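You operate a simulated robot arm through the tools that you are given. There is no shell and no other tool.

Carry out the task below with a simulated robot arm. There is one attempt and no reset: what you move stays moved.

JOB
Mop the puddle, then refill the water glass on the brown coaster.
Fine: about 120 ml from the teal jug; mop with the white cloth; both go back; the mug stays empty. Set down upright: water glass, teal jug.

It is judged by the outcome, as a careful person would: the job done as asked, and still so three seconds after it is handed in. It fails if anything else is knocked over, pushed out of place, dropped, spilled or broken. Flat cloth is picked up by pressing the open fingertips on it (5 to 10 N) and closing them slowly along it; thin cloth reads only 2 to 8 mm in the jaws.

ROBOT AND FRAMES
A 6-joint arm with a two-finger parallel gripper, fixed in place. Base frame: the origin is at the foot of the arm, x ahead of it, y to its left, z up; the work surface is at about z = 730. Units: mm, degrees, N and s.
With the tool pointing down near the work surface it reaches from about 360 to 820 mm from the base axis. Its first joint turns from -166.0 to 166.0 degrees. Payload 3.91 kg.
The tool frame sits at the grasp point between the pads (the TCP): z along the fingers, y along the line on which they close. The tips reach 30 mm beyond it. The gripper opens to 110 mm. The fingers are 20 mm wide and 10 mm thick; the gripper's body (48 by 112 mm) begins 55 mm behind the TCP.
Orientation is that of the tool frame in the base frame, as [roll, pitch, yaw] about the fixed x, y, z axes, in that order (R = Rz(yaw) Ry(pitch) Rx(roll)). With the fingers straight down and closing along the base's y, the tool's x points along the base's -x, its y along +y and its z along -z.

CONTROLS
- The arm moves only by the tool move_arm. Its argument "commands" is a list that holds one entry, the list of rows, each a list of 7 numbers: the gripper command, from -1 (shut) to 1 (fully open), values between in proportion, then the shift along the tool's x, y, z in units of 20 mm (1.0 is 20 mm), then the turn, a rotation vector about the tool's x, y, z in units of 6 degrees (1.0 is 6 degrees). In form: [[[claw, tx, ty, tz, ax, ay, az], ...]]. A call has 1 to 20 rows; each row shifts and turns the commanded pose from where the row before left it, along the tool's axes as they then stand. A call with a number of a shift or a turn outside -1 to 1 is refused whole. Rows are played at 5 a second. More than 50 mm and 8.6 degrees between two rows, or a gripper value outside its range, and nothing of the call is played. Where a pose cannot be reached the arm comes as near as it can. A force on the tool above 40 N (or 10 N above the force at the start of the call, whichever is more), or a blocked arm, ends the call early, and 0.2 s more pass. Each finger travels about 45 mm/s and halts on what it meets, pressing with about 43 N; the grip force reading is that of the motor and also rises with nothing between the fingers. The clock runs only during rows and for 0.2 s after the last one: add rows that do not move to give the fingers time. It gives the time, the measured TCP pose, the force on the tool (base axes), the opening and the grip force at its end, in the units of the frame above (readings bear some noise), with the torque about the TCP (base axes, N m) and any sound that the robot's microphone picked up.
- Cameras (640 x 400 px; columns grow to the right, rows downward): "scene" is fixed at [64.3, 509.5, 1495.6]; the picture's right is [-0.27, -0.96, 0.00], its down [-0.89, 0.25, -0.38] and it looks along [0.36, -0.10, -0.93] (base axes); focal length 220 px, centre (320, 200). "wrist" rides on the gripper at [77, 7, -114] in the tool frame; the picture's right is [-0.09, 1.00, 0.00], its down [-0.80, -0.07, -0.59] and it looks along [-0.59, -0.05, 0.80] (tool axes); focal length 270 px, centre (320, 200). There is no depth. A picture from a camera that has moved, and an enlarged one, comes with that camera's place and axes in the base frame and with its lens. The place of the scene camera against the robot may be out by one fixed shift of up to 25 mm in any direction.
- grab_frame(camera): a new picture of that camera. It takes no simulated time.
- move_column(by): slides the trunk up (or, below 0, down) by that many mm; the arm rides with it, the base frame stays. It gives what a move gives, with no picture.
- inspect(camera, box): a new picture of the part [left, top, right, bottom] of that camera's present view, enlarged. It takes no simulated time.
- job_done(): hands the job in; it is judged then, once.

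Places have to be worked out from the pictures, the camera data and where the tool is seen. Open the gripper and draw the arm clear of the work before you hand the job in, unless the task says otherwise.

The tools are called after "Emit:" as a command line: name --argument value ..., lists and objects as JSON in quotes. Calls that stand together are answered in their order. move_arm: Moves the arm, as the interface text tells. Its arguments: {"type":"object","properties":{"commands":{"type":"array","items":{"type":"array","items":{"type":"array","items":{"type":"number"}}}}},"required":["commands"]} The other tools are called the same way: move_column (by) slides the trunk up or down; grab_frame (camera) takes a picture; inspect (camera, box) takes an enlarged picture of a part of a camera's view; job_done () hands the job in.

At the start:

```text
clock: 0.0
tcp_pos: [385.4, 403.9, 1141.9]
ee_rot: [-180.0, 0.1, -180.0]
wrist_force: [-0.2, -0.4, 0.7]
moment: [0.02, -0.01, -0.02]
grip_width: 109.9
finger_force: 0.1
trunk travel left (down, up): [-475.0, 135.0]
```

scene: 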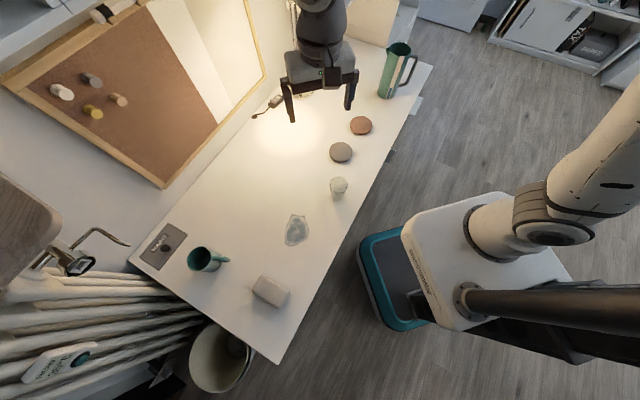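
wrist: 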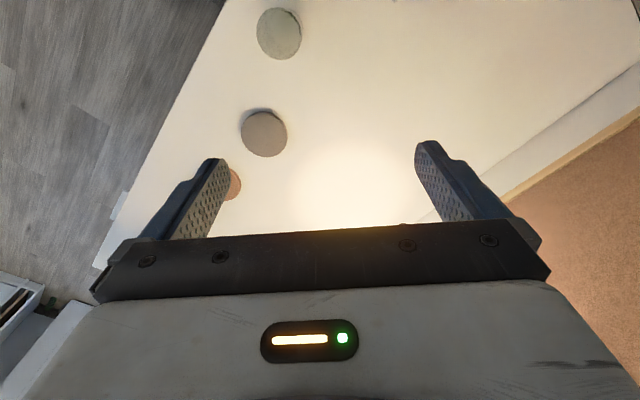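

I'll start by enlarging parts of the scene view to identify the objects: jug, coasters, glass, puddle, mug, cloth.

Emit:
inspect --camera "scene" --box '[300, 30, 460, 130]'

Emit:
inspect --camera "scene" --box '[280, 110, 400, 260]'

Emit:
inspect --camera "scene" --box '[120, 210, 320, 380]'

Emit:
grab_frame --camera "wrist"

```text
4.00 times, centred on (380, 80) of scene
camera zoom: at [64.3, 509.5, 1495.6], right [-0.27, -0.96, 0.0], down [-0.89, 0.25, -0.38], along [0.36, -0.1, -0.93], focal length 878 px, centre (80, 680)
```

zoom: 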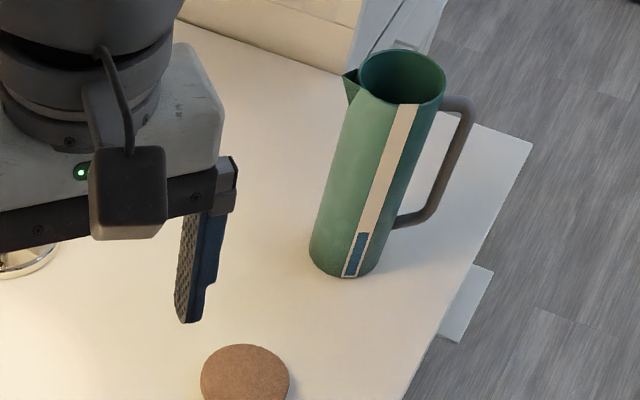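

```text
2.67 times, centred on (340, 185) of scene
camera zoom: at [64.3, 509.5, 1495.6], right [-0.27, -0.96, 0.0], down [-0.89, 0.25, -0.38], along [0.36, -0.1, -0.93], focal length 586 px, centre (267, 240)
```

zoom: 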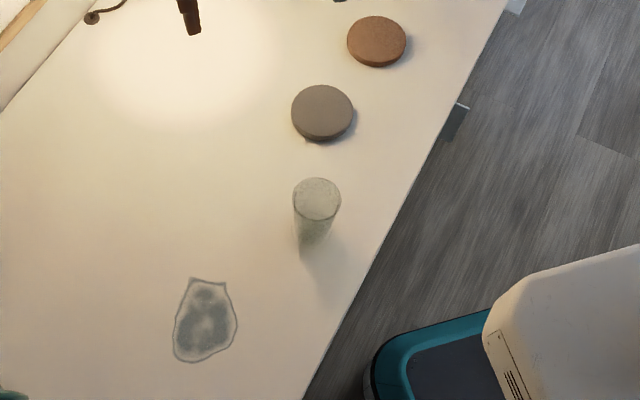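

```text
2.35 times, centred on (220, 295) of scene
camera zoom: at [64.3, 509.5, 1495.6], right [-0.27, -0.96, 0.0], down [-0.89, 0.25, -0.38], along [0.36, -0.1, -0.93], focal length 517 px, centre (555, -24)
```

zoom: 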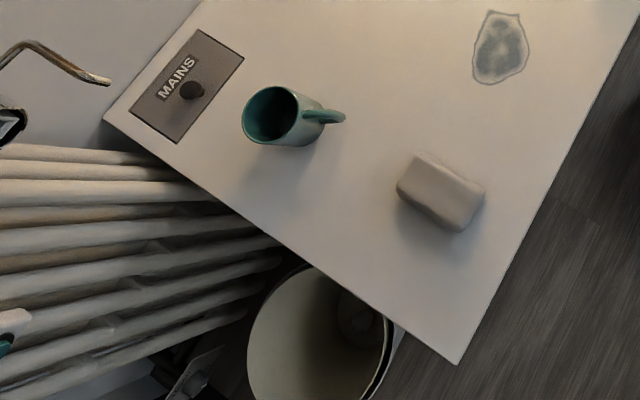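

```text
taken
camera wrist: at [308.3, 410.6, 1257.5], right [0.09, 1.0, 0.0], down [0.8, -0.07, 0.59], along [0.59, -0.05, -0.8], focal length 270 px, centre (320, 200)
```

wrist: 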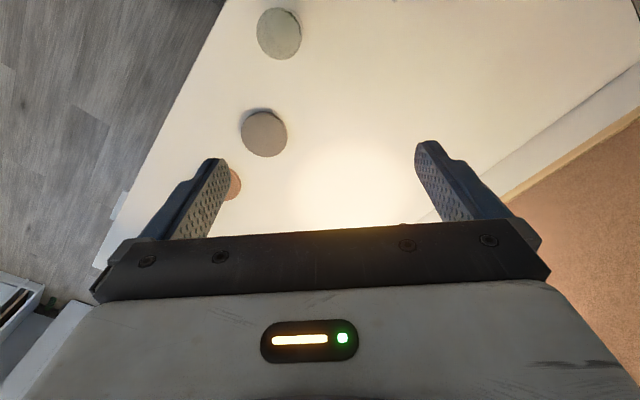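

The jug appears near x≈783, y≈-8, brown coaster near (644,165), grey coaster near (537,293), glass near (344,368), puddle near (265,538), cloth near (99,660). I'll zoom in on the glass from both cameras to see whether it is upright.

Emit:
inspect --camera "scene" --box '[320, 165, 360, 215]'

Emit:
inspect --camera "wrist" --box '[200, 0, 360, 100]'

Emit:
inspect --camera "scene" --box '[240, 260, 310, 320]'

Emit:
inspect --camera "scene" --box '[330, 100, 390, 170]'

```text
8.00 times, centred on (340, 190) of scene
camera zoom: at [64.3, 509.5, 1495.6], right [-0.27, -0.96, 0.0], down [-0.89, 0.25, -0.38], along [0.36, -0.1, -0.93], focal length 1757 px, centre (160, 280)
```

zoom: 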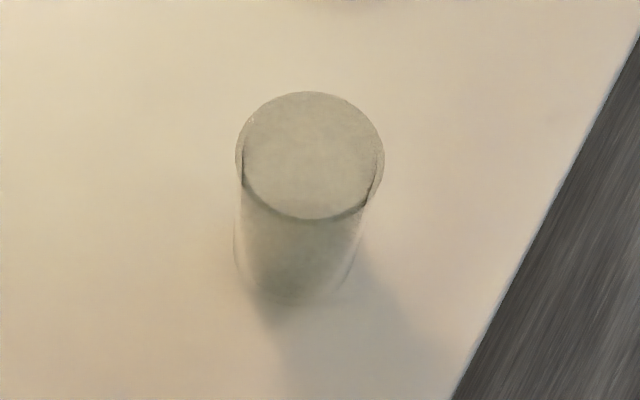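

```text
4.00 times, centred on (280, 50) of wrist
camera zoom: at [308.3, 410.6, 1257.5], right [0.09, 1.0, 0.0], down [0.8, -0.07, 0.59], along [0.59, -0.05, -0.8], focal length 1081 px, centre (480, 800)
```

zoom: 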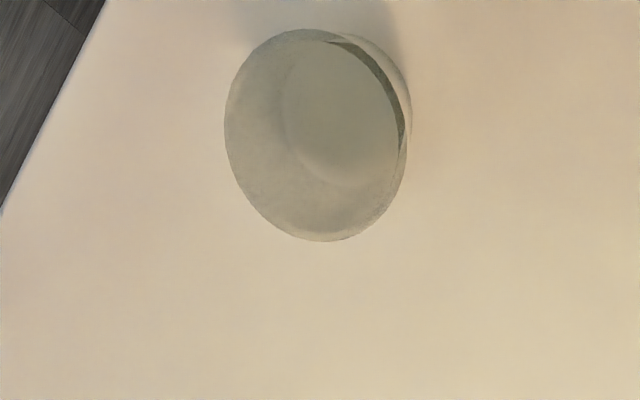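

```text
6.67 times, centred on (275, 290) of scene
camera zoom: at [64.3, 509.5, 1495.6], right [-0.27, -0.96, 0.0], down [-0.89, 0.25, -0.38], along [0.36, -0.1, -0.93], focal length 1464 px, centre (620, -400)
```

zoom: 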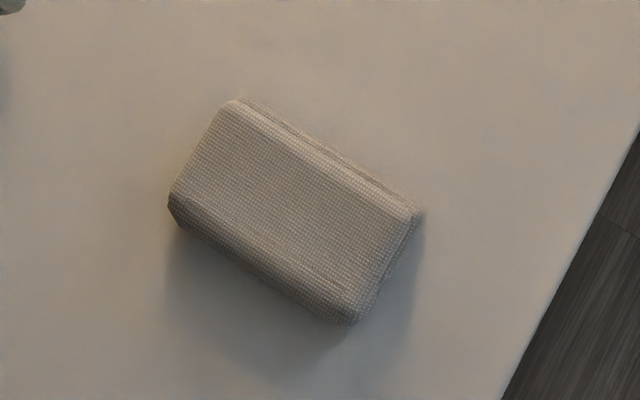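

```text
5.71 times, centred on (360, 135) of scene
camera zoom: at [64.3, 509.5, 1495.6], right [-0.27, -0.96, 0.0], down [-0.89, 0.25, -0.38], along [0.36, -0.1, -0.93], focal length 1255 px, centre (91, 571)
```

zoom: 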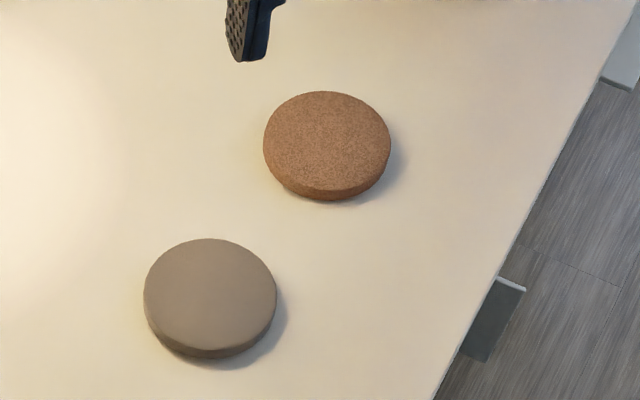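

The frosted glass shape could be inverted or upright, so I'll move the wrist camera to a low oblique view of it. The arm stays well clear of it, at around (198, 378, 902), with the tool tilted 30° forward.

Emit:
move_arm --commands '[[[1, 0.719, -0.1, 0.923, 0, 0, 0], [1, 0.719, -0.1, 0.923, 0, 0, 0], [1, 0.719, -0.1, 0.923, 0, 0, 0], [1, 0.719, -0.1, 0.923, 0, 0, 0], [1, 0.719, -0.1, 0.923, 0, 0, 0], [1, 0.719, -0.1, 0.923, 0, 0, 0], [1, 0.719, -0.1, 0.923, 0, 0, 0], [1, 0.719, -0.1, 0.923, 0, 0, 0], [1, 0.719, -0.1, 0.923, 0, 0, 0], [1, 0.719, -0.1, 0.923, 0, 0, 0], [1, 0.719, -0.1, 0.923, 0, 0, 0], [1, 0, 0, 0, 0, -1, 0], [1, 0, 0, 0, 0, -1, 0], [1, 0, 0, 0, 0, -1, 0], [1, 0, 0, 0, 0, -1, 0], [1, 0, 0, 0, 0, -1, 0], [1, 0, 0, 0, 0, 0, 0]]]'

Emit:
grab_frame --camera "wrist"

Emit:
grab_frame --camera "scene"

```text
clock: 3.6
tcp_pos: [227.1, 382.1, 940.1]
ee_rot: [-179.9, 30.1, 180.0]
wrist_force: [0.5, -0.4, -0.6]
moment: [-0.01, -0.01, 0.0]
grip_width: 110.1
finger_force: 0.0
trunk travel left (down, up): [-475.0, 135.0]
```

```text
taken
camera wrist: at [101.9, 389.0, 1000.4], right [0.08, 1.0, 0.04], down [0.4, -0.07, 0.92], along [0.92, -0.05, -0.4], focal length 270 px, centre (320, 200)
```

wrist: 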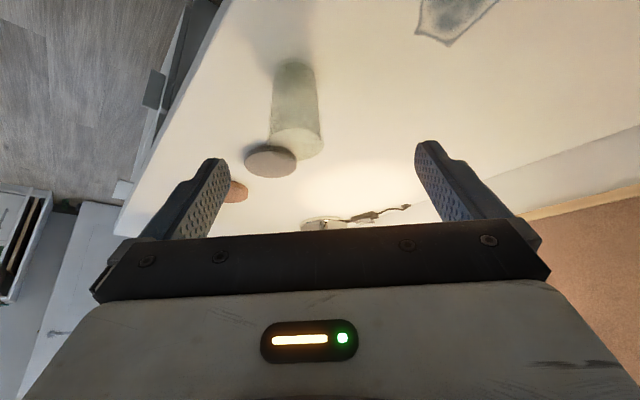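

```text
taken
```

scene: 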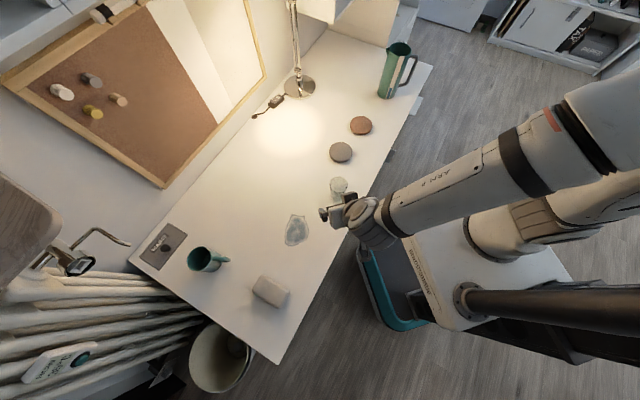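

Emit:
inspect --camera "wrist" --box '[220, 30, 380, 190]'

Emit:
inspect --camera "scene" --box '[270, 60, 430, 180]'

```text
2.50 times, centred on (300, 110) of wrist
camera zoom: at [101.9, 389.0, 1000.4], right [0.08, 1.0, 0.04], down [0.4, -0.07, 0.92], along [0.92, -0.05, -0.4], focal length 676 px, centre (370, 425)
```

zoom: 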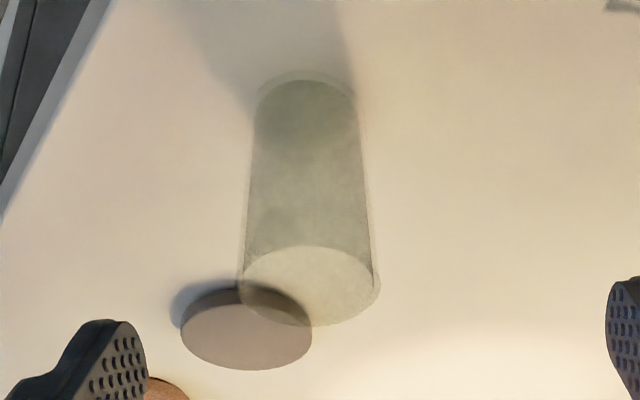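

```text
3.33 times, centred on (350, 120) of scene
camera zoom: at [64.3, 509.5, 1495.6], right [-0.27, -0.96, 0.0], down [-0.89, 0.25, -0.38], along [0.36, -0.1, -0.93], focal length 732 px, centre (220, 467)
```

zoom: 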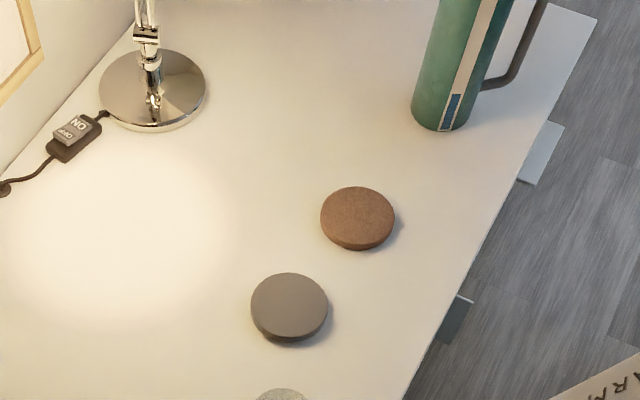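

Emit:
inspect --camera "wrist" --box '[265, 80, 325, 120]'

Emit:
inspect --camera "wrist" --box '[265, 45, 325, 85]'

Emit:
inspect --camera "wrist" --box '[265, 120, 335, 165]'

```text
10.00 times, centred on (295, 100) of wrist
camera zoom: at [101.9, 389.0, 1000.4], right [0.08, 1.0, 0.04], down [0.4, -0.07, 0.92], along [0.92, -0.05, -0.4], focal length 2703 px, centre (570, 1200)
```

zoom: 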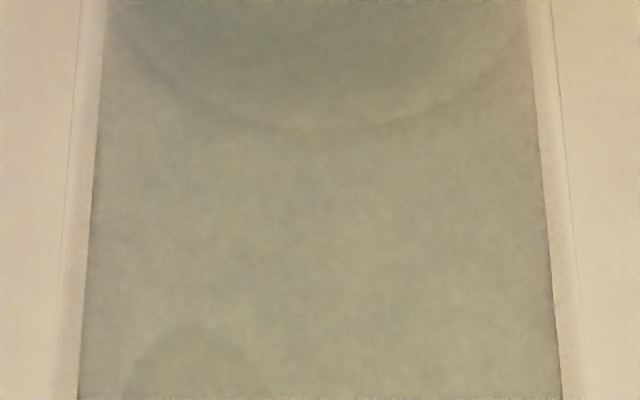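

```text
10.00 times, centred on (295, 65) of wrist
camera zoom: at [101.9, 389.0, 1000.4], right [0.08, 1.0, 0.04], down [0.4, -0.07, 0.92], along [0.92, -0.05, -0.4], focal length 2703 px, centre (570, 1550)
```

zoom: 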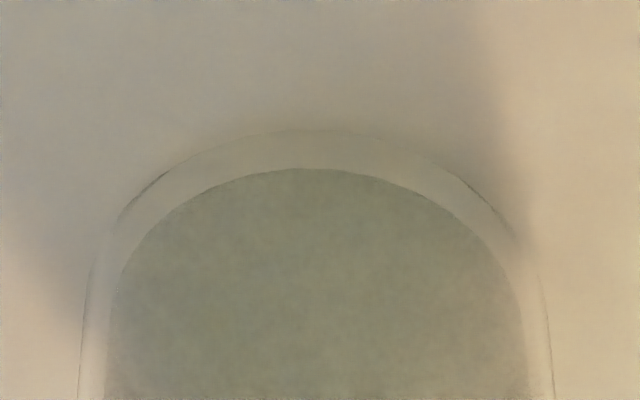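

```text
8.89 times, centred on (300, 142) of wrist
camera zoom: at [101.9, 389.0, 1000.4], right [0.08, 1.0, 0.04], down [0.4, -0.07, 0.92], along [0.92, -0.05, -0.4], focal length 2402 px, centre (498, 711)
```

zoom: 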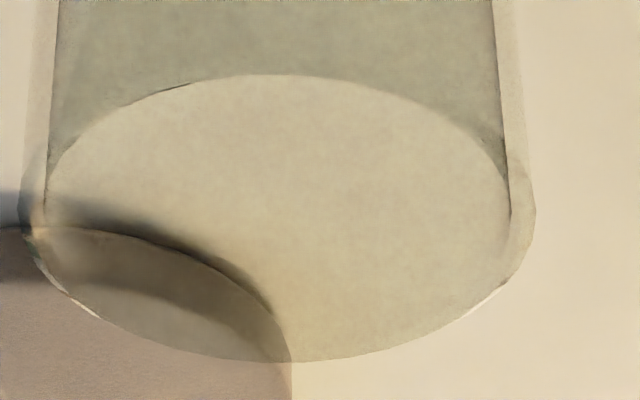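

The glass is upright (base thickness at the table, open rim at top), empty, about 60 mm wide and 99 mm tall, near (342, 352). Next I level the tool and move above the cloth to look at it.

Emit:
move_arm --commands '[[[1, 0, 0, 0, 0, 1, 0], [1, 0, 0, 0, 0, 1, 0], [1, 0, 0, 0, 0, 1, 0], [1, 0, 0, 0, 0, 1, 0], [1, 0, 0, 0, 0, 1, 0], [1, 0.527, 0.992, -0.038, 0, 0, 0], [1, 0.527, 0.992, -0.038, 0, 0, 0], [1, 0.527, 0.992, -0.038, 0, 0, 0], [1, 0.527, 0.992, -0.038, 0, 0, 0], [1, 0.527, 0.992, -0.038, 0, 0, 0], [1, 0.527, 0.992, -0.038, 0, 0, 0], [1, 0.527, 0.992, -0.038, 0, 0, 0], [1, 0.527, 0.992, -0.038, 0, 0, 0], [1, 0.527, 0.992, -0.038, 0, 0, 0], [1, 0.527, 0.992, -0.038, 0, 0, 0], [1, 0.527, 0.992, -0.038, 0, 0, 0], [1, 0.527, 0.992, -0.038, 0, 0, 0], [1, 0.527, 0.992, -0.038, 0, 0, 0]]]'

Emit:
move_arm --commands '[[[1, 0, 0, 0, 0, 0, -1], [1, 0, 0, 0, 0, 0, -1], [1, 0, 0, 0, 0, 0, -1], [1, 0, 0, 0, 0, 0, -1], [1, 0, 0, 0, 0, 0, -1], [1, 0, 0, 0, 0, 0, -1], [1, 0, 0, 0, 0, 0, -1], [1, 0, 0, 0, 0, 0, 0]]]'

Emit:
grab_frame --camera "wrist"

Emit:
grab_frame --camera "scene"

```text
clock: 7.4
tcp_pos: [91.1, 638.4, 951.1]
ee_rot: [180.0, 0.1, 180.0]
wrist_force: [-0.1, 0.0, 0.4]
moment: [-0.01, 0.02, -0.01]
grip_width: 110.1
finger_force: 0.1
trunk travel left (down, up): [-475.0, 135.0]
```

```text
clock: 9.2
tcp_pos: [91.8, 639.9, 948.9]
ee_rot: [-179.9, 0.0, -137.9]
wrist_force: [0.7, -0.1, 0.1]
moment: [0.0, 0.01, 0.02]
grip_width: 109.6
finger_force: 0.2
trunk travel left (down, up): [-475.0, 135.0]
```

```text
taken
camera wrist: at [29.2, 592.8, 1064.2], right [-0.6, 0.8, 0.0], down [0.64, 0.48, 0.59], along [0.47, 0.36, -0.8], focal length 270 px, centre (320, 200)
```

wrist: 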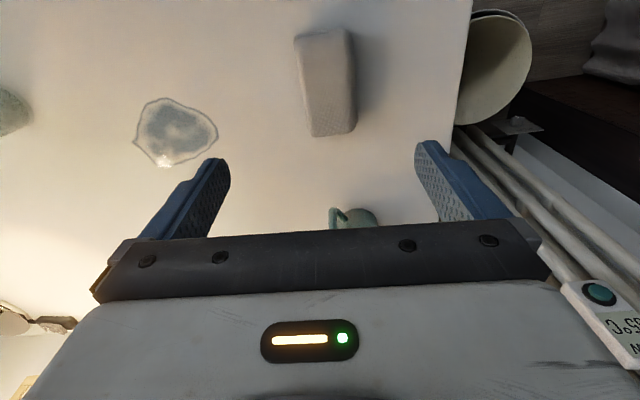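

```text
taken
```

scene: 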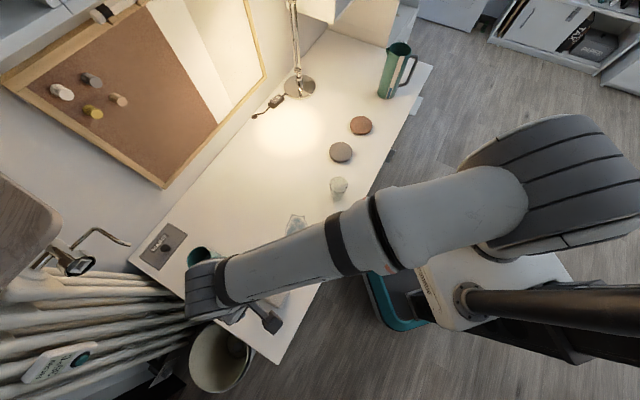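

Emit:
inspect --camera "wrist" --box '[260, 10, 400, 150]'

Emit:
inspect --camera "wrist" --box '[110, 70, 260, 190]'

```text
2.86 times, centred on (330, 80) of wrist
camera zoom: at [29.2, 592.8, 1064.2], right [-0.6, 0.8, 0.0], down [0.64, 0.48, 0.59], along [0.47, 0.36, -0.8], focal length 772 px, centre (291, 543)
```

zoom: 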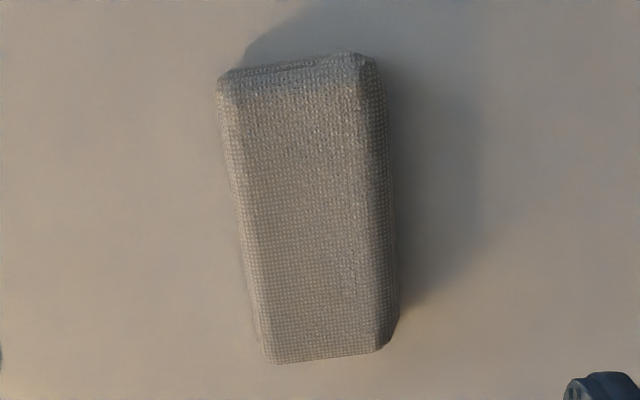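

```text
3.33 times, centred on (185, 130) of wrist
camera zoom: at [29.2, 592.8, 1064.2], right [-0.6, 0.8, 0.0], down [0.64, 0.48, 0.59], along [0.47, 0.36, -0.8], focal length 901 px, centre (770, 433)
```

zoom: 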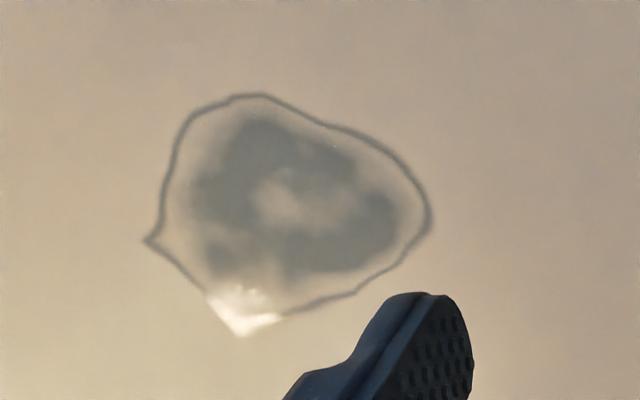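

The cloth is a folded pad about 97×50 mm centred near (83, 644) with its long axis at 45°. The puddle spans about x 208–322, y 480–572. I'll align the gripper across the short side of the pad and come down to a check height.

Emit:
move_arm --commands '[[[1, 0.063, 0.148, 1, 0, 0, -0.16], [1, 0.063, 0.148, 1, 0, 0, -0.16], [1, 0.063, 0.148, 1, 0, 0, -0.16], [1, 0, 0, 1, 0, 0, 0], [1, 0, 0, 1, 0, 0, 0], [1, 0, 0, 1, 0, 0, 0], [1, 0, 0, 0, 0, 0, 0]]]'

Emit:
grab_frame --camera "wrist"

Emit:
grab_frame --camera "scene"

```text
clock: 10.8
tcp_pos: [81.2, 643.7, 830.4]
ee_rot: [180.0, 0.0, -135.0]
wrist_force: [0.3, -0.7, 0.7]
moment: [0.02, 0.04, 0.02]
grip_width: 109.8
finger_force: 0.0
trunk travel left (down, up): [-475.0, 135.0]
```

```text
taken
camera wrist: at [20.2, 594.5, 946.0], right [-0.64, 0.77, 0.0], down [0.62, 0.52, 0.59], along [0.46, 0.38, -0.8], focal length 270 px, centre (320, 200)
```

wrist: 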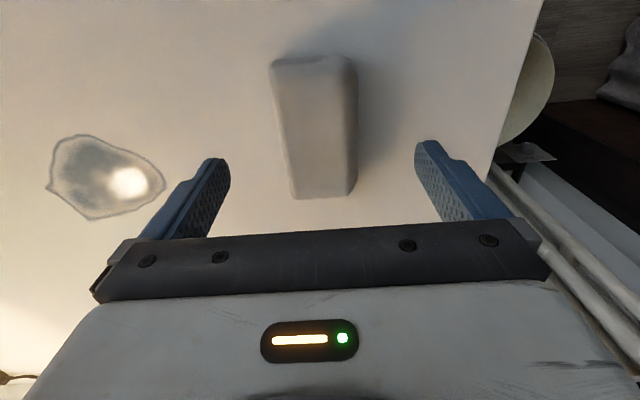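

```text
taken
```

scene: 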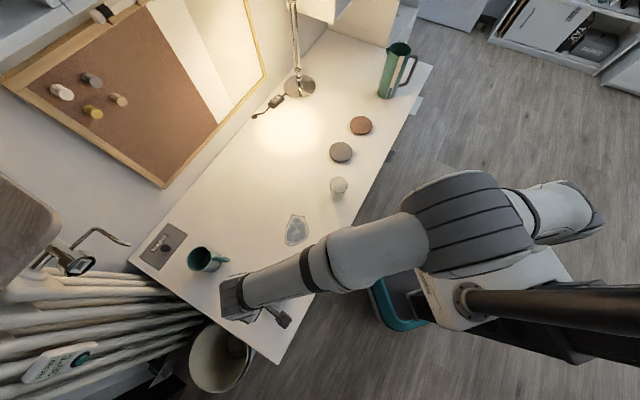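

Triangulating from the two views, the pad's top is at z≈755 with its centre near (84, 646). I descend so the tips are about 6 mm above the table and close gently on the pad.

Emit:
move_arm --commands '[[[1, -0.09, -0.01, 0.8, 0, 0, 0], [1, -0.09, 0, 0.8, 0, 0, 0], [1, 0, 0, 0.8, 0, 0, 0], [1, 0, 0, 0.8, 0, 0, 0], [1, 0, 0, 0, 0, 0, 0], [0.4, 0, 0, 0, 0, 0, 0], [0.15, 0, 0, 0, 0, 0, 0], [0, 0, 0, 0, 0, 0, 0], [-0.1, 0, 0, 0, 0, 0, 0], [-0.1, 0, 0, 0, 0, 0, 0]]]'

Emit:
grab_frame --camera "wrist"

```text
clock: 13.0
tcp_pos: [86.7, 645.3, 764.0]
ee_rot: [-180.0, 0.0, -135.0]
wrist_force: [0.5, 1.0, -0.6]
moment: [-0.02, 0.0, 0.01]
grip_width: 61.1
finger_force: 43.5
trunk travel left (down, up): [-475.0, 135.0]
```

```text
taken
camera wrist: at [25.2, 595.5, 879.2], right [-0.64, 0.77, 0.0], down [0.62, 0.52, 0.59], along [0.46, 0.38, -0.8], focal length 270 px, centre (320, 200)
```

wrist: 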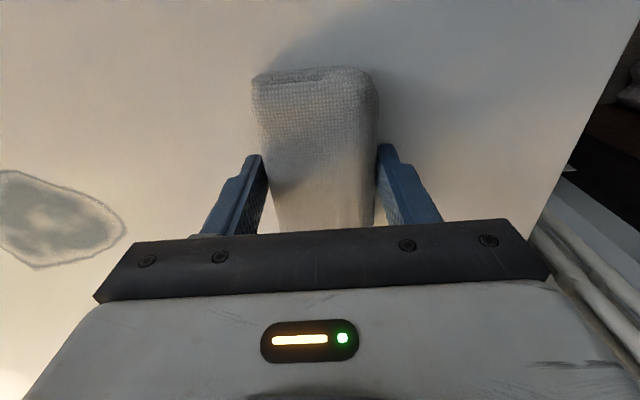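

The pad is gripped (61 mm wide, firm). I lift it 40 mm, carry it to just beyond the left edge of the puddle, and lower it to the table, watching the force.

Emit:
move_arm --commands '[[[-0.2, 0, 0, -0.5, 0, 0, 0], [-0.2, 0, 0, -0.5, 0, 0, 0], [-0.2, 0, 0, -1, 0, 0, 0], [-0.2, -0.187, -1, 0, 0, 0, 0], [-0.2, -0.187, -1, 0, 0, 0, 0], [-0.2, -0.187, -1, 0, 0, 0, 0], [-0.2, -0.187, -1, 0, 0, 0, 0], [-0.2, -0.187, -1, 0, 0, 0, 0], [-0.2, -0.187, -1, 0, 0, 0, 0], [-0.2, 0, 0, 0.8, 0, 0, 0], [-0.2, 0, 0, 0.8, 0, 0, 0], [-0.2, 0, 0, 0.35, 0, 0, 0], [-0.2, 0, 0, 0, 0, 0, 0]]]'

Emit:
grab_frame --camera "wrist"

Emit:
grab_frame --camera "scene"

```text
clock: 15.8
tcp_pos: [186.9, 576.1, 764.7]
ee_rot: [180.0, 0.0, -135.1]
wrist_force: [-0.9, -0.6, -1.5]
moment: [-0.02, -0.01, 0.01]
grip_width: 61.1
finger_force: 43.1
trunk travel left (down, up): [-475.0, 135.0]
```

```text
taken
camera wrist: at [126.0, 526.7, 880.6], right [-0.64, 0.77, 0.0], down [0.62, 0.52, 0.59], along [0.46, 0.38, -0.8], focal length 270 px, centre (320, 200)
```

wrist: 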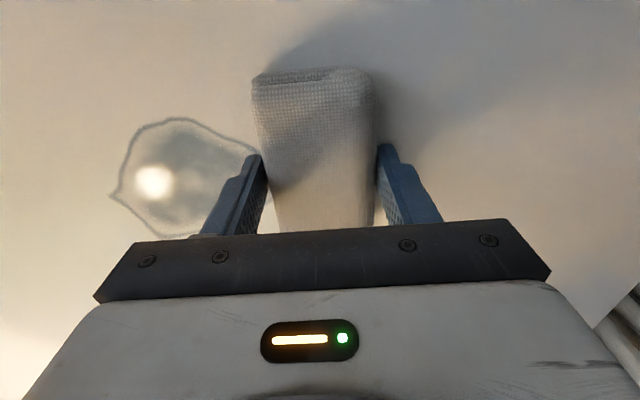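

```text
taken
```

scene: 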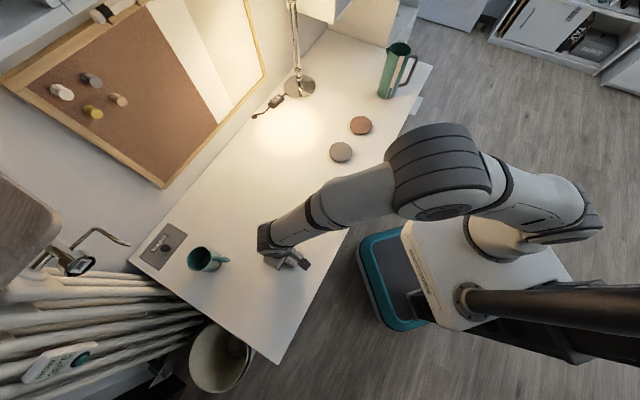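

The pad sits beside the puddle with its bottom about at the table. I press down by small steps until I read a light contact force.

Emit:
move_arm --commands '[[[-0.2, 0, 0, 0.05, 0, 0, 0], [-0.2, 0, 0, 0.05, 0, 0, 0], [-0.2, 0, 0, 0, 0, 0, 0]]]'

```text
clock: 16.6
tcp_pos: [185.0, 576.4, 765.6]
ee_rot: [180.0, -0.1, -135.1]
wrist_force: [1.1, -1.1, -1.0]
moment: [-0.01, 0.02, -0.01]
grip_width: 61.3
finger_force: 43.5
trunk travel left (down, up): [-475.0, 135.0]
```

Emit:
move_arm --commands '[[[-0.2, 0, 0, 0.1, 0, 0, 0], [-0.2, 0, 0, 0.1, 0, 0, 0], [-0.2, 0, 0, 0, 0, 0, 0]]]'

```text
clock: 17.4
tcp_pos: [185.5, 577.3, 764.6]
ee_rot: [179.8, 0.2, -135.0]
wrist_force: [0.0, -2.8, 32.2]
moment: [-1.08, 0.41, 0.0]
grip_width: 61.1
finger_force: 42.8
trunk travel left (down, up): [-475.0, 135.0]
```

Contact is stiff, at 32 N. I'll back off about 1.5 mm to get a lighter press.

Emit:
move_arm --commands '[[[-0.2, 0, 0, -0.07, 0, 0, 0], [-0.2, 0, 0, 0, 0, 0, 0]]]'

```text
clock: 18.0
tcp_pos: [185.3, 576.8, 763.3]
ee_rot: [179.8, 0.2, -135.1]
wrist_force: [-0.4, 2.5, 32.7]
moment: [-0.13, -0.02, -0.05]
grip_width: 61.2
finger_force: 43.0
trunk travel left (down, up): [-475.0, 135.0]
```

Emit:
move_arm --commands '[[[-0.2, 0, 0, -0.1, 0, 0, 0], [-0.2, 0, 0, 0, 0, 0, 0]]]'

```text
clock: 18.6
tcp_pos: [185.5, 577.1, 764.4]
ee_rot: [179.9, 0.2, -135.0]
wrist_force: [0.6, 3.9, 23.0]
moment: [0.7, -0.41, 0.02]
grip_width: 61.2
finger_force: 42.9
trunk travel left (down, up): [-475.0, 135.0]
```

Emit:
move_arm --commands '[[[-0.2, 0, 0, -0.05, 0, 0, 0], [-0.2, 0, 0, 0, 0, 0, 0]]]'

```text
clock: 19.2
tcp_pos: [184.8, 576.6, 765.6]
ee_rot: [-179.8, -0.2, -135.0]
wrist_force: [1.2, 2.8, 7.3]
moment: [0.55, -0.22, 0.03]
grip_width: 61.0
finger_force: 42.9
trunk travel left (down, up): [-475.0, 135.0]
```

The press is about 7 N, which suits wiping. I sweep across the puddle toward -s, slowly, in one pass.

Emit:
move_arm --commands '[[[-0.2, 0, -0.5, 0, 0, 0, 0], [-0.2, 0, -0.5, 0, 0, 0, 0], [-0.2, 0, -0.5, 0, 0, 0, 0], [-0.2, 0, -0.5, 0, 0, 0, 0], [-0.2, 0, -0.5, 0, 0, 0, 0], [-0.2, 0, -0.5, 0, 0, 0, 0], [-0.2, 0, -0.5, 0, 0, 0, 0], [-0.2, 0, -0.5, 0, 0, 0, 0], [-0.2, 0, 0, 0, 0, 0, 0]]]'

Emit:
grab_frame --camera "wrist"

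```text
clock: 21.2
tcp_pos: [240.8, 518.5, 765.0]
ee_rot: [180.0, 0.0, -135.1]
wrist_force: [0.2, -0.5, -1.2]
moment: [-0.02, 0.01, 0.02]
grip_width: 61.0
finger_force: 42.8
trunk travel left (down, up): [-475.0, 135.0]
```

```text
taken
camera wrist: at [181.5, 469.5, 879.2], right [-0.64, 0.77, 0.0], down [0.62, 0.52, 0.59], along [0.46, 0.38, -0.8], focal length 270 px, centre (320, 200)
```

wrist: 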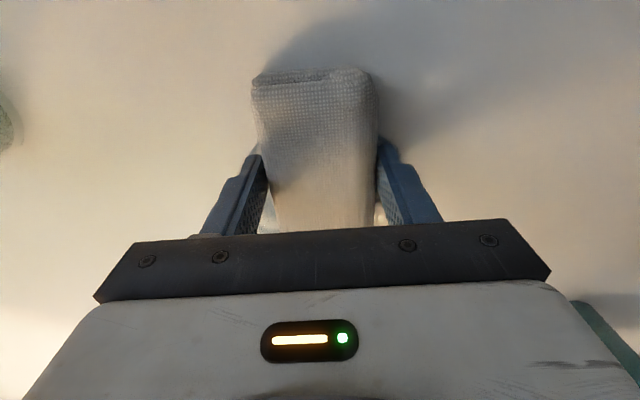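

Much of the puddle seems wiped already. Contact has lightened, so I lower 1 mm and continue the pass.

Emit:
move_arm --commands '[[[-0.2, 0, 0, 0.06, 0, 0, 0], [-0.2, 0, -0.5, 0, 0, 0, 0], [-0.2, 0, -0.5, 0, 0, 0, 0], [-0.2, 0, -0.5, 0, 0, 0, 0], [-0.2, 0, -0.5, 0, 0, 0, 0], [-0.2, 0, -0.5, 0, 0, 0, 0], [-0.2, 0, -0.5, 0, 0, 0, 0], [-0.2, 0, -0.4, 0, 0, 0, 0], [-0.2, 0, 0, 0, 0, 0, 0]]]'

Emit:
grab_frame --camera "wrist"

Emit:
grab_frame --camera "scene"

```text
clock: 23.2
tcp_pos: [290.4, 471.2, 765.4]
ee_rot: [-179.9, 0.0, -135.1]
wrist_force: [0.2, 0.0, -0.7]
moment: [0.01, 0.02, 0.03]
grip_width: 61.1
finger_force: 43.1
trunk travel left (down, up): [-475.0, 135.0]
```

```text
taken
camera wrist: at [229.5, 420.4, 879.9], right [-0.64, 0.77, 0.0], down [0.62, 0.52, 0.59], along [0.46, 0.38, -0.8], focal length 270 px, centre (320, 200)
```

wrist: 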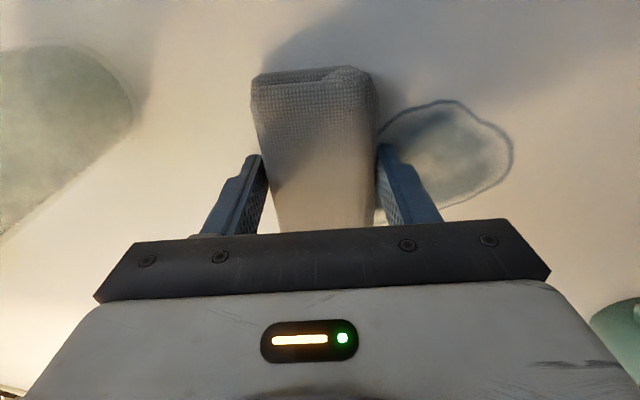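

```text
taken
```

scene: 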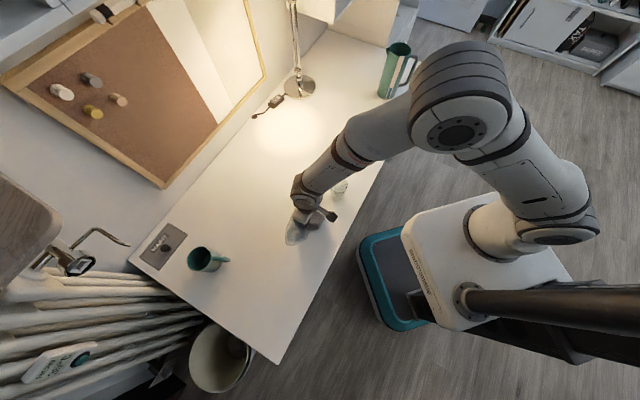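

The puddle still shows to the right of the pad, so that pass hovered too lightly. I'll press down in small steps before sweeping back.

Emit:
move_arm --commands '[[[-0.2, 0, 0, 0.06, 0, 0, 0], [-0.2, 0, 0, 0, 0, 0, 0]]]'

```text
clock: 23.8
tcp_pos: [288.8, 469.9, 763.9]
ee_rot: [180.0, 0.1, -135.1]
wrist_force: [1.4, 0.1, 6.6]
moment: [-0.14, 0.04, 0.04]
grip_width: 61.4
finger_force: 43.2
trunk travel left (down, up): [-475.0, 135.0]
```

Emit:
move_arm --commands '[[[-0.2, 0, 0.3, 0.03, 0, 0, 0], [-0.2, 0, 0.5, 0, 0, 0, 0], [-0.2, 0, 0.5, 0, 0, 0, 0], [-0.2, 0, 0.5, 0, 0, 0, 0]]]'

Emit:
grab_frame --camera "wrist"

```text
clock: 24.8
tcp_pos: [263.9, 495.4, 764.1]
ee_rot: [179.9, 0.1, -135.1]
wrist_force: [6.0, -6.4, 25.8]
moment: [-0.34, -0.32, 0.05]
grip_width: 61.3
finger_force: 42.7
trunk travel left (down, up): [-475.0, 135.0]
```

```text
taken
camera wrist: at [203.4, 446.0, 878.7], right [-0.64, 0.77, 0.0], down [0.62, 0.51, 0.6], along [0.46, 0.38, -0.8], focal length 270 px, centre (320, 200)
```

wrist: 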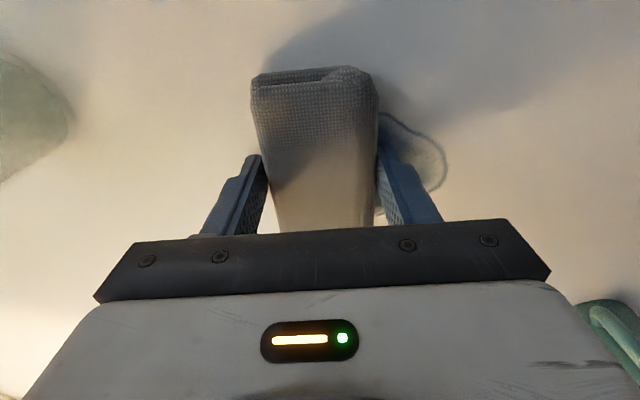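

Now it is really wiping (26 N down). I ease up slightly and continue sweeping.

Emit:
move_arm --commands '[[[-0.2, 0, 0.5, -0.04, 0, 0, 0], [-0.2, 0, 0.5, 0, 0, 0, 0], [-0.2, 0, 0.5, 0, 0, 0, 0], [-0.2, 0, 0.5, 0, 0, 0, 0]]]'

Emit:
grab_frame --camera "wrist"

```text
clock: 25.8
tcp_pos: [236.8, 522.9, 764.1]
ee_rot: [180.0, 0.3, -135.0]
wrist_force: [10.7, -11.0, 35.3]
moment: [-0.7, -0.14, 0.27]
grip_width: 61.1
finger_force: 43.2
trunk travel left (down, up): [-475.0, 135.0]
```

```text
taken
camera wrist: at [176.3, 473.7, 878.5], right [-0.64, 0.77, 0.0], down [0.62, 0.51, 0.6], along [0.46, 0.38, -0.8], focal length 270 px, centre (320, 200)
```

wrist: 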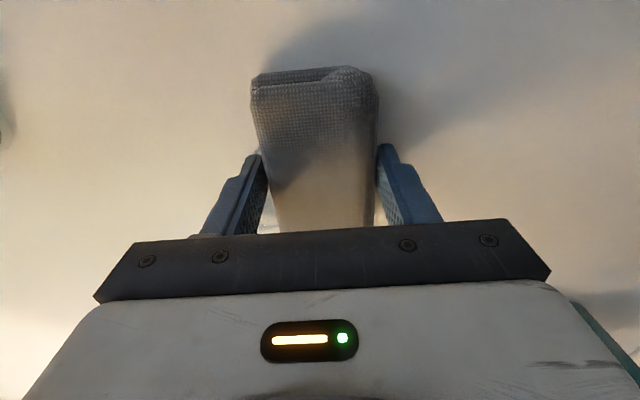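

Emit:
move_arm --commands '[[[-0.2, 0, 0.4, -0.08, 0, 0, 0], [-0.2, 0, 0.5, 0, 0, 0, 0], [-0.2, 0, 0.5, 0, 0, 0, 0], [-0.2, 0, 0.5, 0, 0, 0, 0]]]'

Emit:
grab_frame --camera "wrist"

```text
clock: 26.8
tcp_pos: [209.4, 550.7, 765.6]
ee_rot: [180.0, 0.1, -135.0]
wrist_force: [1.0, -3.1, 9.2]
moment: [0.4, -0.34, -0.17]
grip_width: 61.3
finger_force: 42.8
trunk travel left (down, up): [-475.0, 135.0]
```

```text
taken
camera wrist: at [148.3, 500.9, 878.8], right [-0.64, 0.77, 0.0], down [0.62, 0.52, 0.59], along [0.46, 0.38, -0.8], focal length 270 px, centre (320, 200)
```

wrist: 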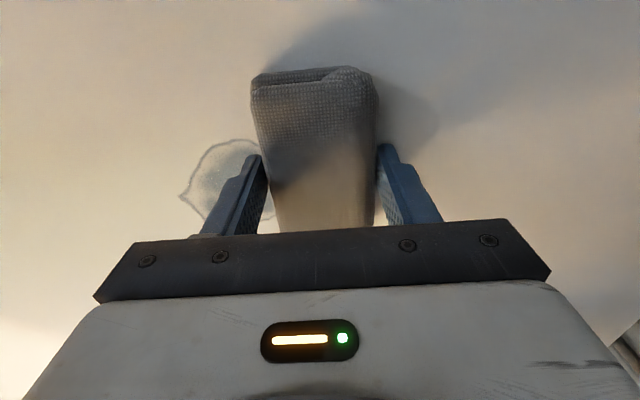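

The puddle is fading but still visible. I continue to the end of this stroke and come back with moderate pressure, shifting a little further out to cover the far part.

Emit:
move_arm --commands '[[[-0.2, 0, 0.5, 0, 0, 0, 0], [-0.2, 0, 0.5, 0, 0, 0, 0], [-0.2, 0, 0.5, 0, 0, 0, 0], [-0.2, -0.5, 0, 0, 0, 0, 0], [-0.2, -0.5, 0, 0, 0, 0, 0], [-0.2, -0.4, 0, 0, 0, 0, 0]]]'

Emit:
grab_frame --camera "wrist"

```text
clock: 28.2
tcp_pos: [206.6, 592.6, 764.8]
ee_rot: [180.0, -0.1, -135.1]
wrist_force: [0.6, 0.1, -1.1]
moment: [-0.01, 0.01, -0.02]
grip_width: 61.2
finger_force: 42.5
trunk travel left (down, up): [-475.0, 135.0]
```

```text
taken
camera wrist: at [147.2, 543.5, 878.9], right [-0.64, 0.77, 0.0], down [0.62, 0.52, 0.59], along [0.46, 0.38, -0.8], focal length 270 px, centre (320, 200)
```

wrist: 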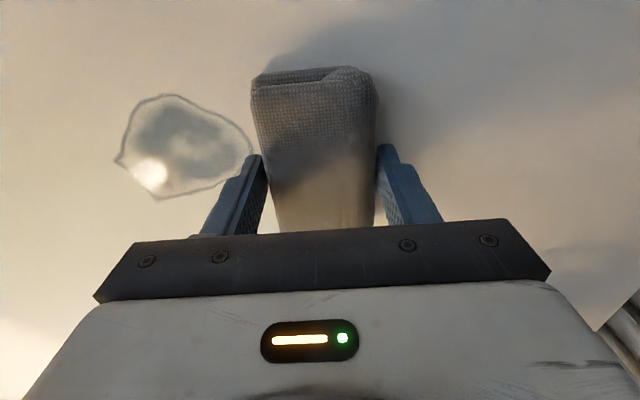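

Emit:
inspect --camera "wrist" --box '[100, 70, 280, 210]'

```text
2.86 times, centred on (190, 140) of wrist
camera zoom: at [147.2, 543.5, 878.9], right [-0.64, 0.77, 0.0], down [0.62, 0.52, 0.59], along [0.46, 0.38, -0.8], focal length 772 px, centre (691, 371)
```

zoom: 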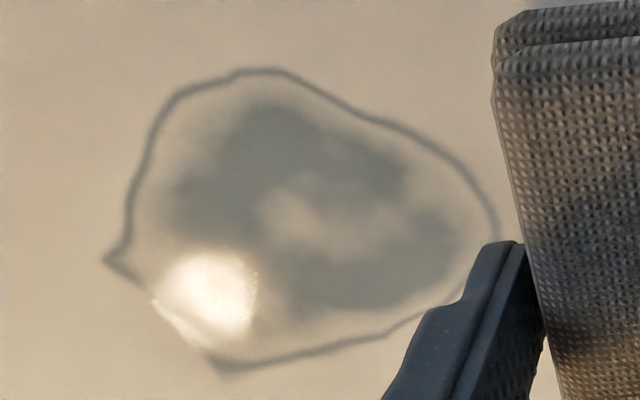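

The puddle outline remains, so more firmly pressed wiping is needed. I press until contact and sweep toward -s along this farther lane.

Emit:
move_arm --commands '[[[-0.2, 0, 0, 0.06, 0, 0, 0], [-0.2, 0, 0, 0.03, 0, 0, 0], [-0.2, 0, 0, 0, 0, 0, 0]]]'

```text
clock: 29.0
tcp_pos: [207.4, 593.8, 763.5]
ee_rot: [179.9, 0.1, -135.1]
wrist_force: [4.4, 0.1, 9.7]
moment: [-0.3, 0.16, 0.17]
grip_width: 61.2
finger_force: 43.2
trunk travel left (down, up): [-475.0, 135.0]
```

Emit:
move_arm --commands '[[[-0.2, 0, -0.4, 0, 0, 0, 0], [-0.2, 0, -0.4, 0, 0, 0, 0], [-0.2, 0, -0.4, 0, 0, 0, 0], [-0.2, 0, -0.4, 0, 0, 0, 0]]]'

```text
clock: 30.0
tcp_pos: [229.5, 568.1, 763.1]
ee_rot: [180.0, 0.0, -135.1]
wrist_force: [-4.3, 5.6, 17.4]
moment: [0.07, 0.27, -0.06]
grip_width: 61.4
finger_force: 43.1
trunk travel left (down, up): [-475.0, 135.0]
```

Emit:
move_arm --commands '[[[-0.2, 0, -0.4, -0.02, 0, 0, 0], [-0.2, 0, -0.4, 0, 0, 0, 0], [-0.2, 0, -0.4, 0, 0, 0, 0], [-0.2, 0, -0.4, 0, 0, 0, 0]]]'

Emit:
grab_frame --camera "wrist"

```text
clock: 31.0
tcp_pos: [251.7, 545.9, 763.4]
ee_rot: [180.0, 0.1, -135.1]
wrist_force: [-6.3, 6.6, 23.0]
moment: [0.21, 0.2, -0.03]
grip_width: 61.1
finger_force: 43.3
trunk travel left (down, up): [-475.0, 135.0]
```

```text
taken
camera wrist: at [191.7, 497.2, 878.4], right [-0.64, 0.77, 0.0], down [0.62, 0.51, 0.6], along [0.46, 0.38, -0.8], focal length 270 px, centre (320, 200)
```

wrist: 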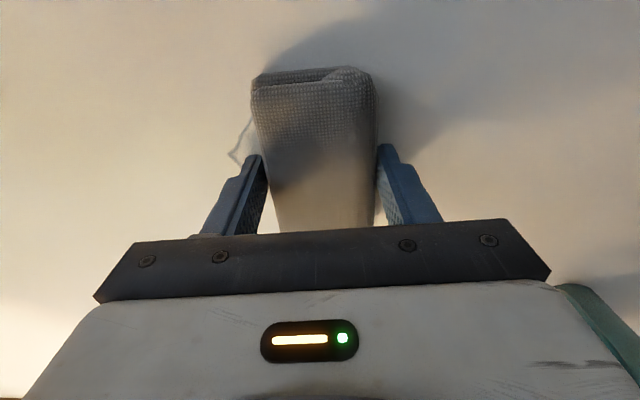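

The outline left of the pad has shrunk compared with where it was, so the wiping is working. I continue this stroke.

Emit:
move_arm --commands '[[[-0.2, 0, -0.4, -0.04, 0, 0, 0], [-0.2, 0, -0.4, 0, 0, 0, 0], [-0.2, 0, -0.4, 0, 0, 0, 0], [-0.2, 0, -0.4, 0, 0, 0, 0]]]'

Emit:
grab_frame --camera "wrist"

```text
clock: 32.0
tcp_pos: [275.2, 524.1, 763.3]
ee_rot: [180.0, 0.0, -135.1]
wrist_force: [-1.0, 2.6, 6.8]
moment: [0.31, -0.19, 0.12]
grip_width: 61.2
finger_force: 43.1
trunk travel left (down, up): [-475.0, 135.0]
```

```text
taken
camera wrist: at [214.1, 474.3, 878.6], right [-0.64, 0.77, 0.0], down [0.62, 0.52, 0.59], along [0.46, 0.38, -0.8], focal length 270 px, centre (320, 200)
```

wrist: 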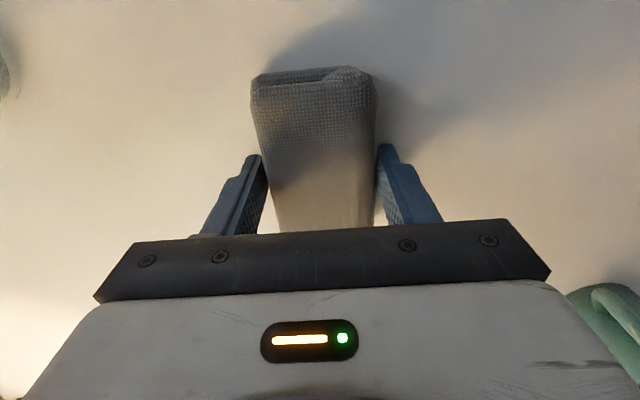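

Emit:
move_arm --commands '[[[-0.2, 0, -0.4, 0.01, 0, 0, 0], [-0.2, 0, -0.4, 0, 0, 0, 0], [-0.2, 0, -0.4, 0, 0, 0, 0], [-0.2, 0, -0.4, 0, 0, 0, 0], [-0.2, 0, -0.4, 0, 0, 0, 0], [-0.2, 0, -0.4, 0, 0, 0, 0]]]'

Emit:
grab_frame --camera "wrist"

Emit:
grab_frame --camera "scene"

```text
clock: 33.4
tcp_pos: [310.2, 490.7, 765.0]
ee_rot: [180.0, 0.0, -135.2]
wrist_force: [1.1, -0.9, 2.2]
moment: [-0.06, 0.03, -0.02]
grip_width: 61.3
finger_force: 43.0
trunk travel left (down, up): [-475.0, 135.0]
```

```text
taken
camera wrist: at [249.2, 440.9, 878.6], right [-0.64, 0.77, 0.0], down [0.62, 0.51, 0.59], along [0.46, 0.38, -0.8], focal length 270 px, centre (320, 200)
```

wrist: 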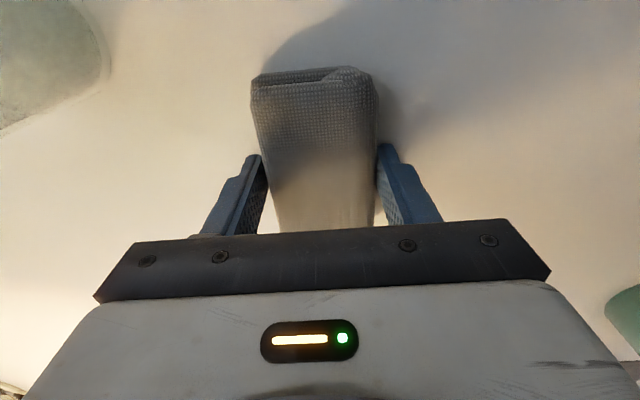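

```text
taken
```

scene: 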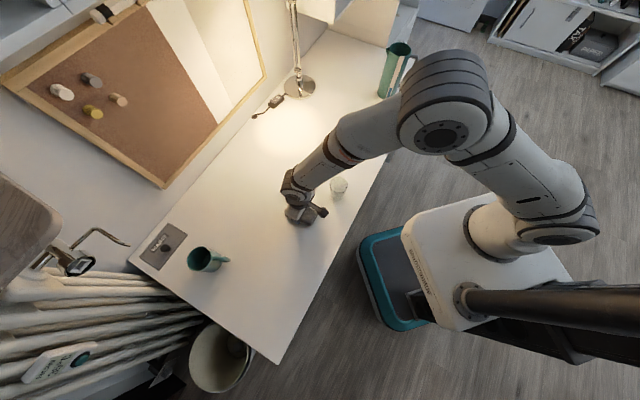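

The puddle is no longer visible on the swept area. I lift the pad 80 mm and move back to view the whole spot.

Emit:
move_arm --commands '[[[-0.2, 0, 0, -0.5, 0, 0, 0], [-0.2, 0, 0, -1, 0, 0, 0], [-0.2, 0, 0.5, -1, 0, 0, 0], [-0.2, 0, 1, -1, 0, 0, 0], [-0.2, 0, 1, -0.5, 0, 0, 0], [-0.2, 0, 1, 0, 0, 0, 0], [-0.2, 0, 1, 0, 0, 0, 0], [-0.2, 0, 1, 0, 0, 0, 0], [-0.2, 0, 1, 0, 0, 0, 0], [-0.2, 0, 0, 0, 0, 0, 0]]]'

Emit:
grab_frame --camera "wrist"

Emit:
inspect --camera "scene" --box '[250, 190, 350, 260]'

```text
clock: 35.6
tcp_pos: [217.2, 583.4, 843.9]
ee_rot: [-179.9, 0.1, -135.1]
wrist_force: [0.3, -0.6, -1.5]
moment: [-0.02, 0.06, 0.03]
grip_width: 61.3
finger_force: 43.0
trunk travel left (down, up): [-475.0, 135.0]
```

```text
taken
camera wrist: at [157.3, 534.4, 958.5], right [-0.64, 0.77, 0.0], down [0.62, 0.52, 0.59], along [0.46, 0.38, -0.8], focal length 270 px, centre (320, 200)
```

wrist: 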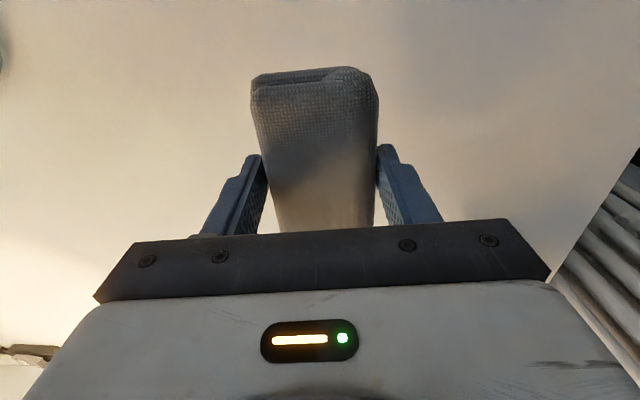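

```text
5.71 times, centred on (300, 225) of scene
camera zoom: at [64.3, 509.5, 1495.6], right [-0.27, -0.96, 0.0], down [-0.89, 0.25, -0.38], along [0.36, -0.1, -0.93], focal length 1255 px, centre (434, 57)
```

zoom: 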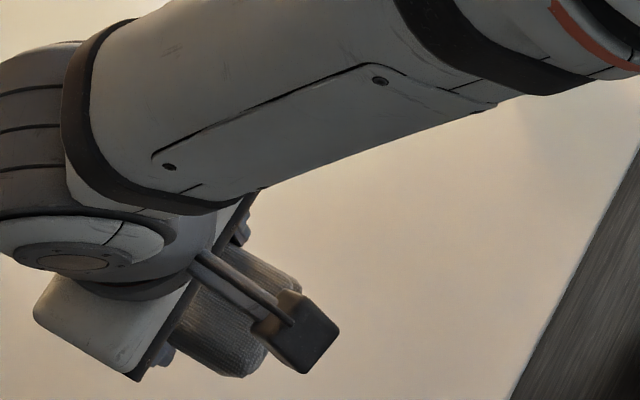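

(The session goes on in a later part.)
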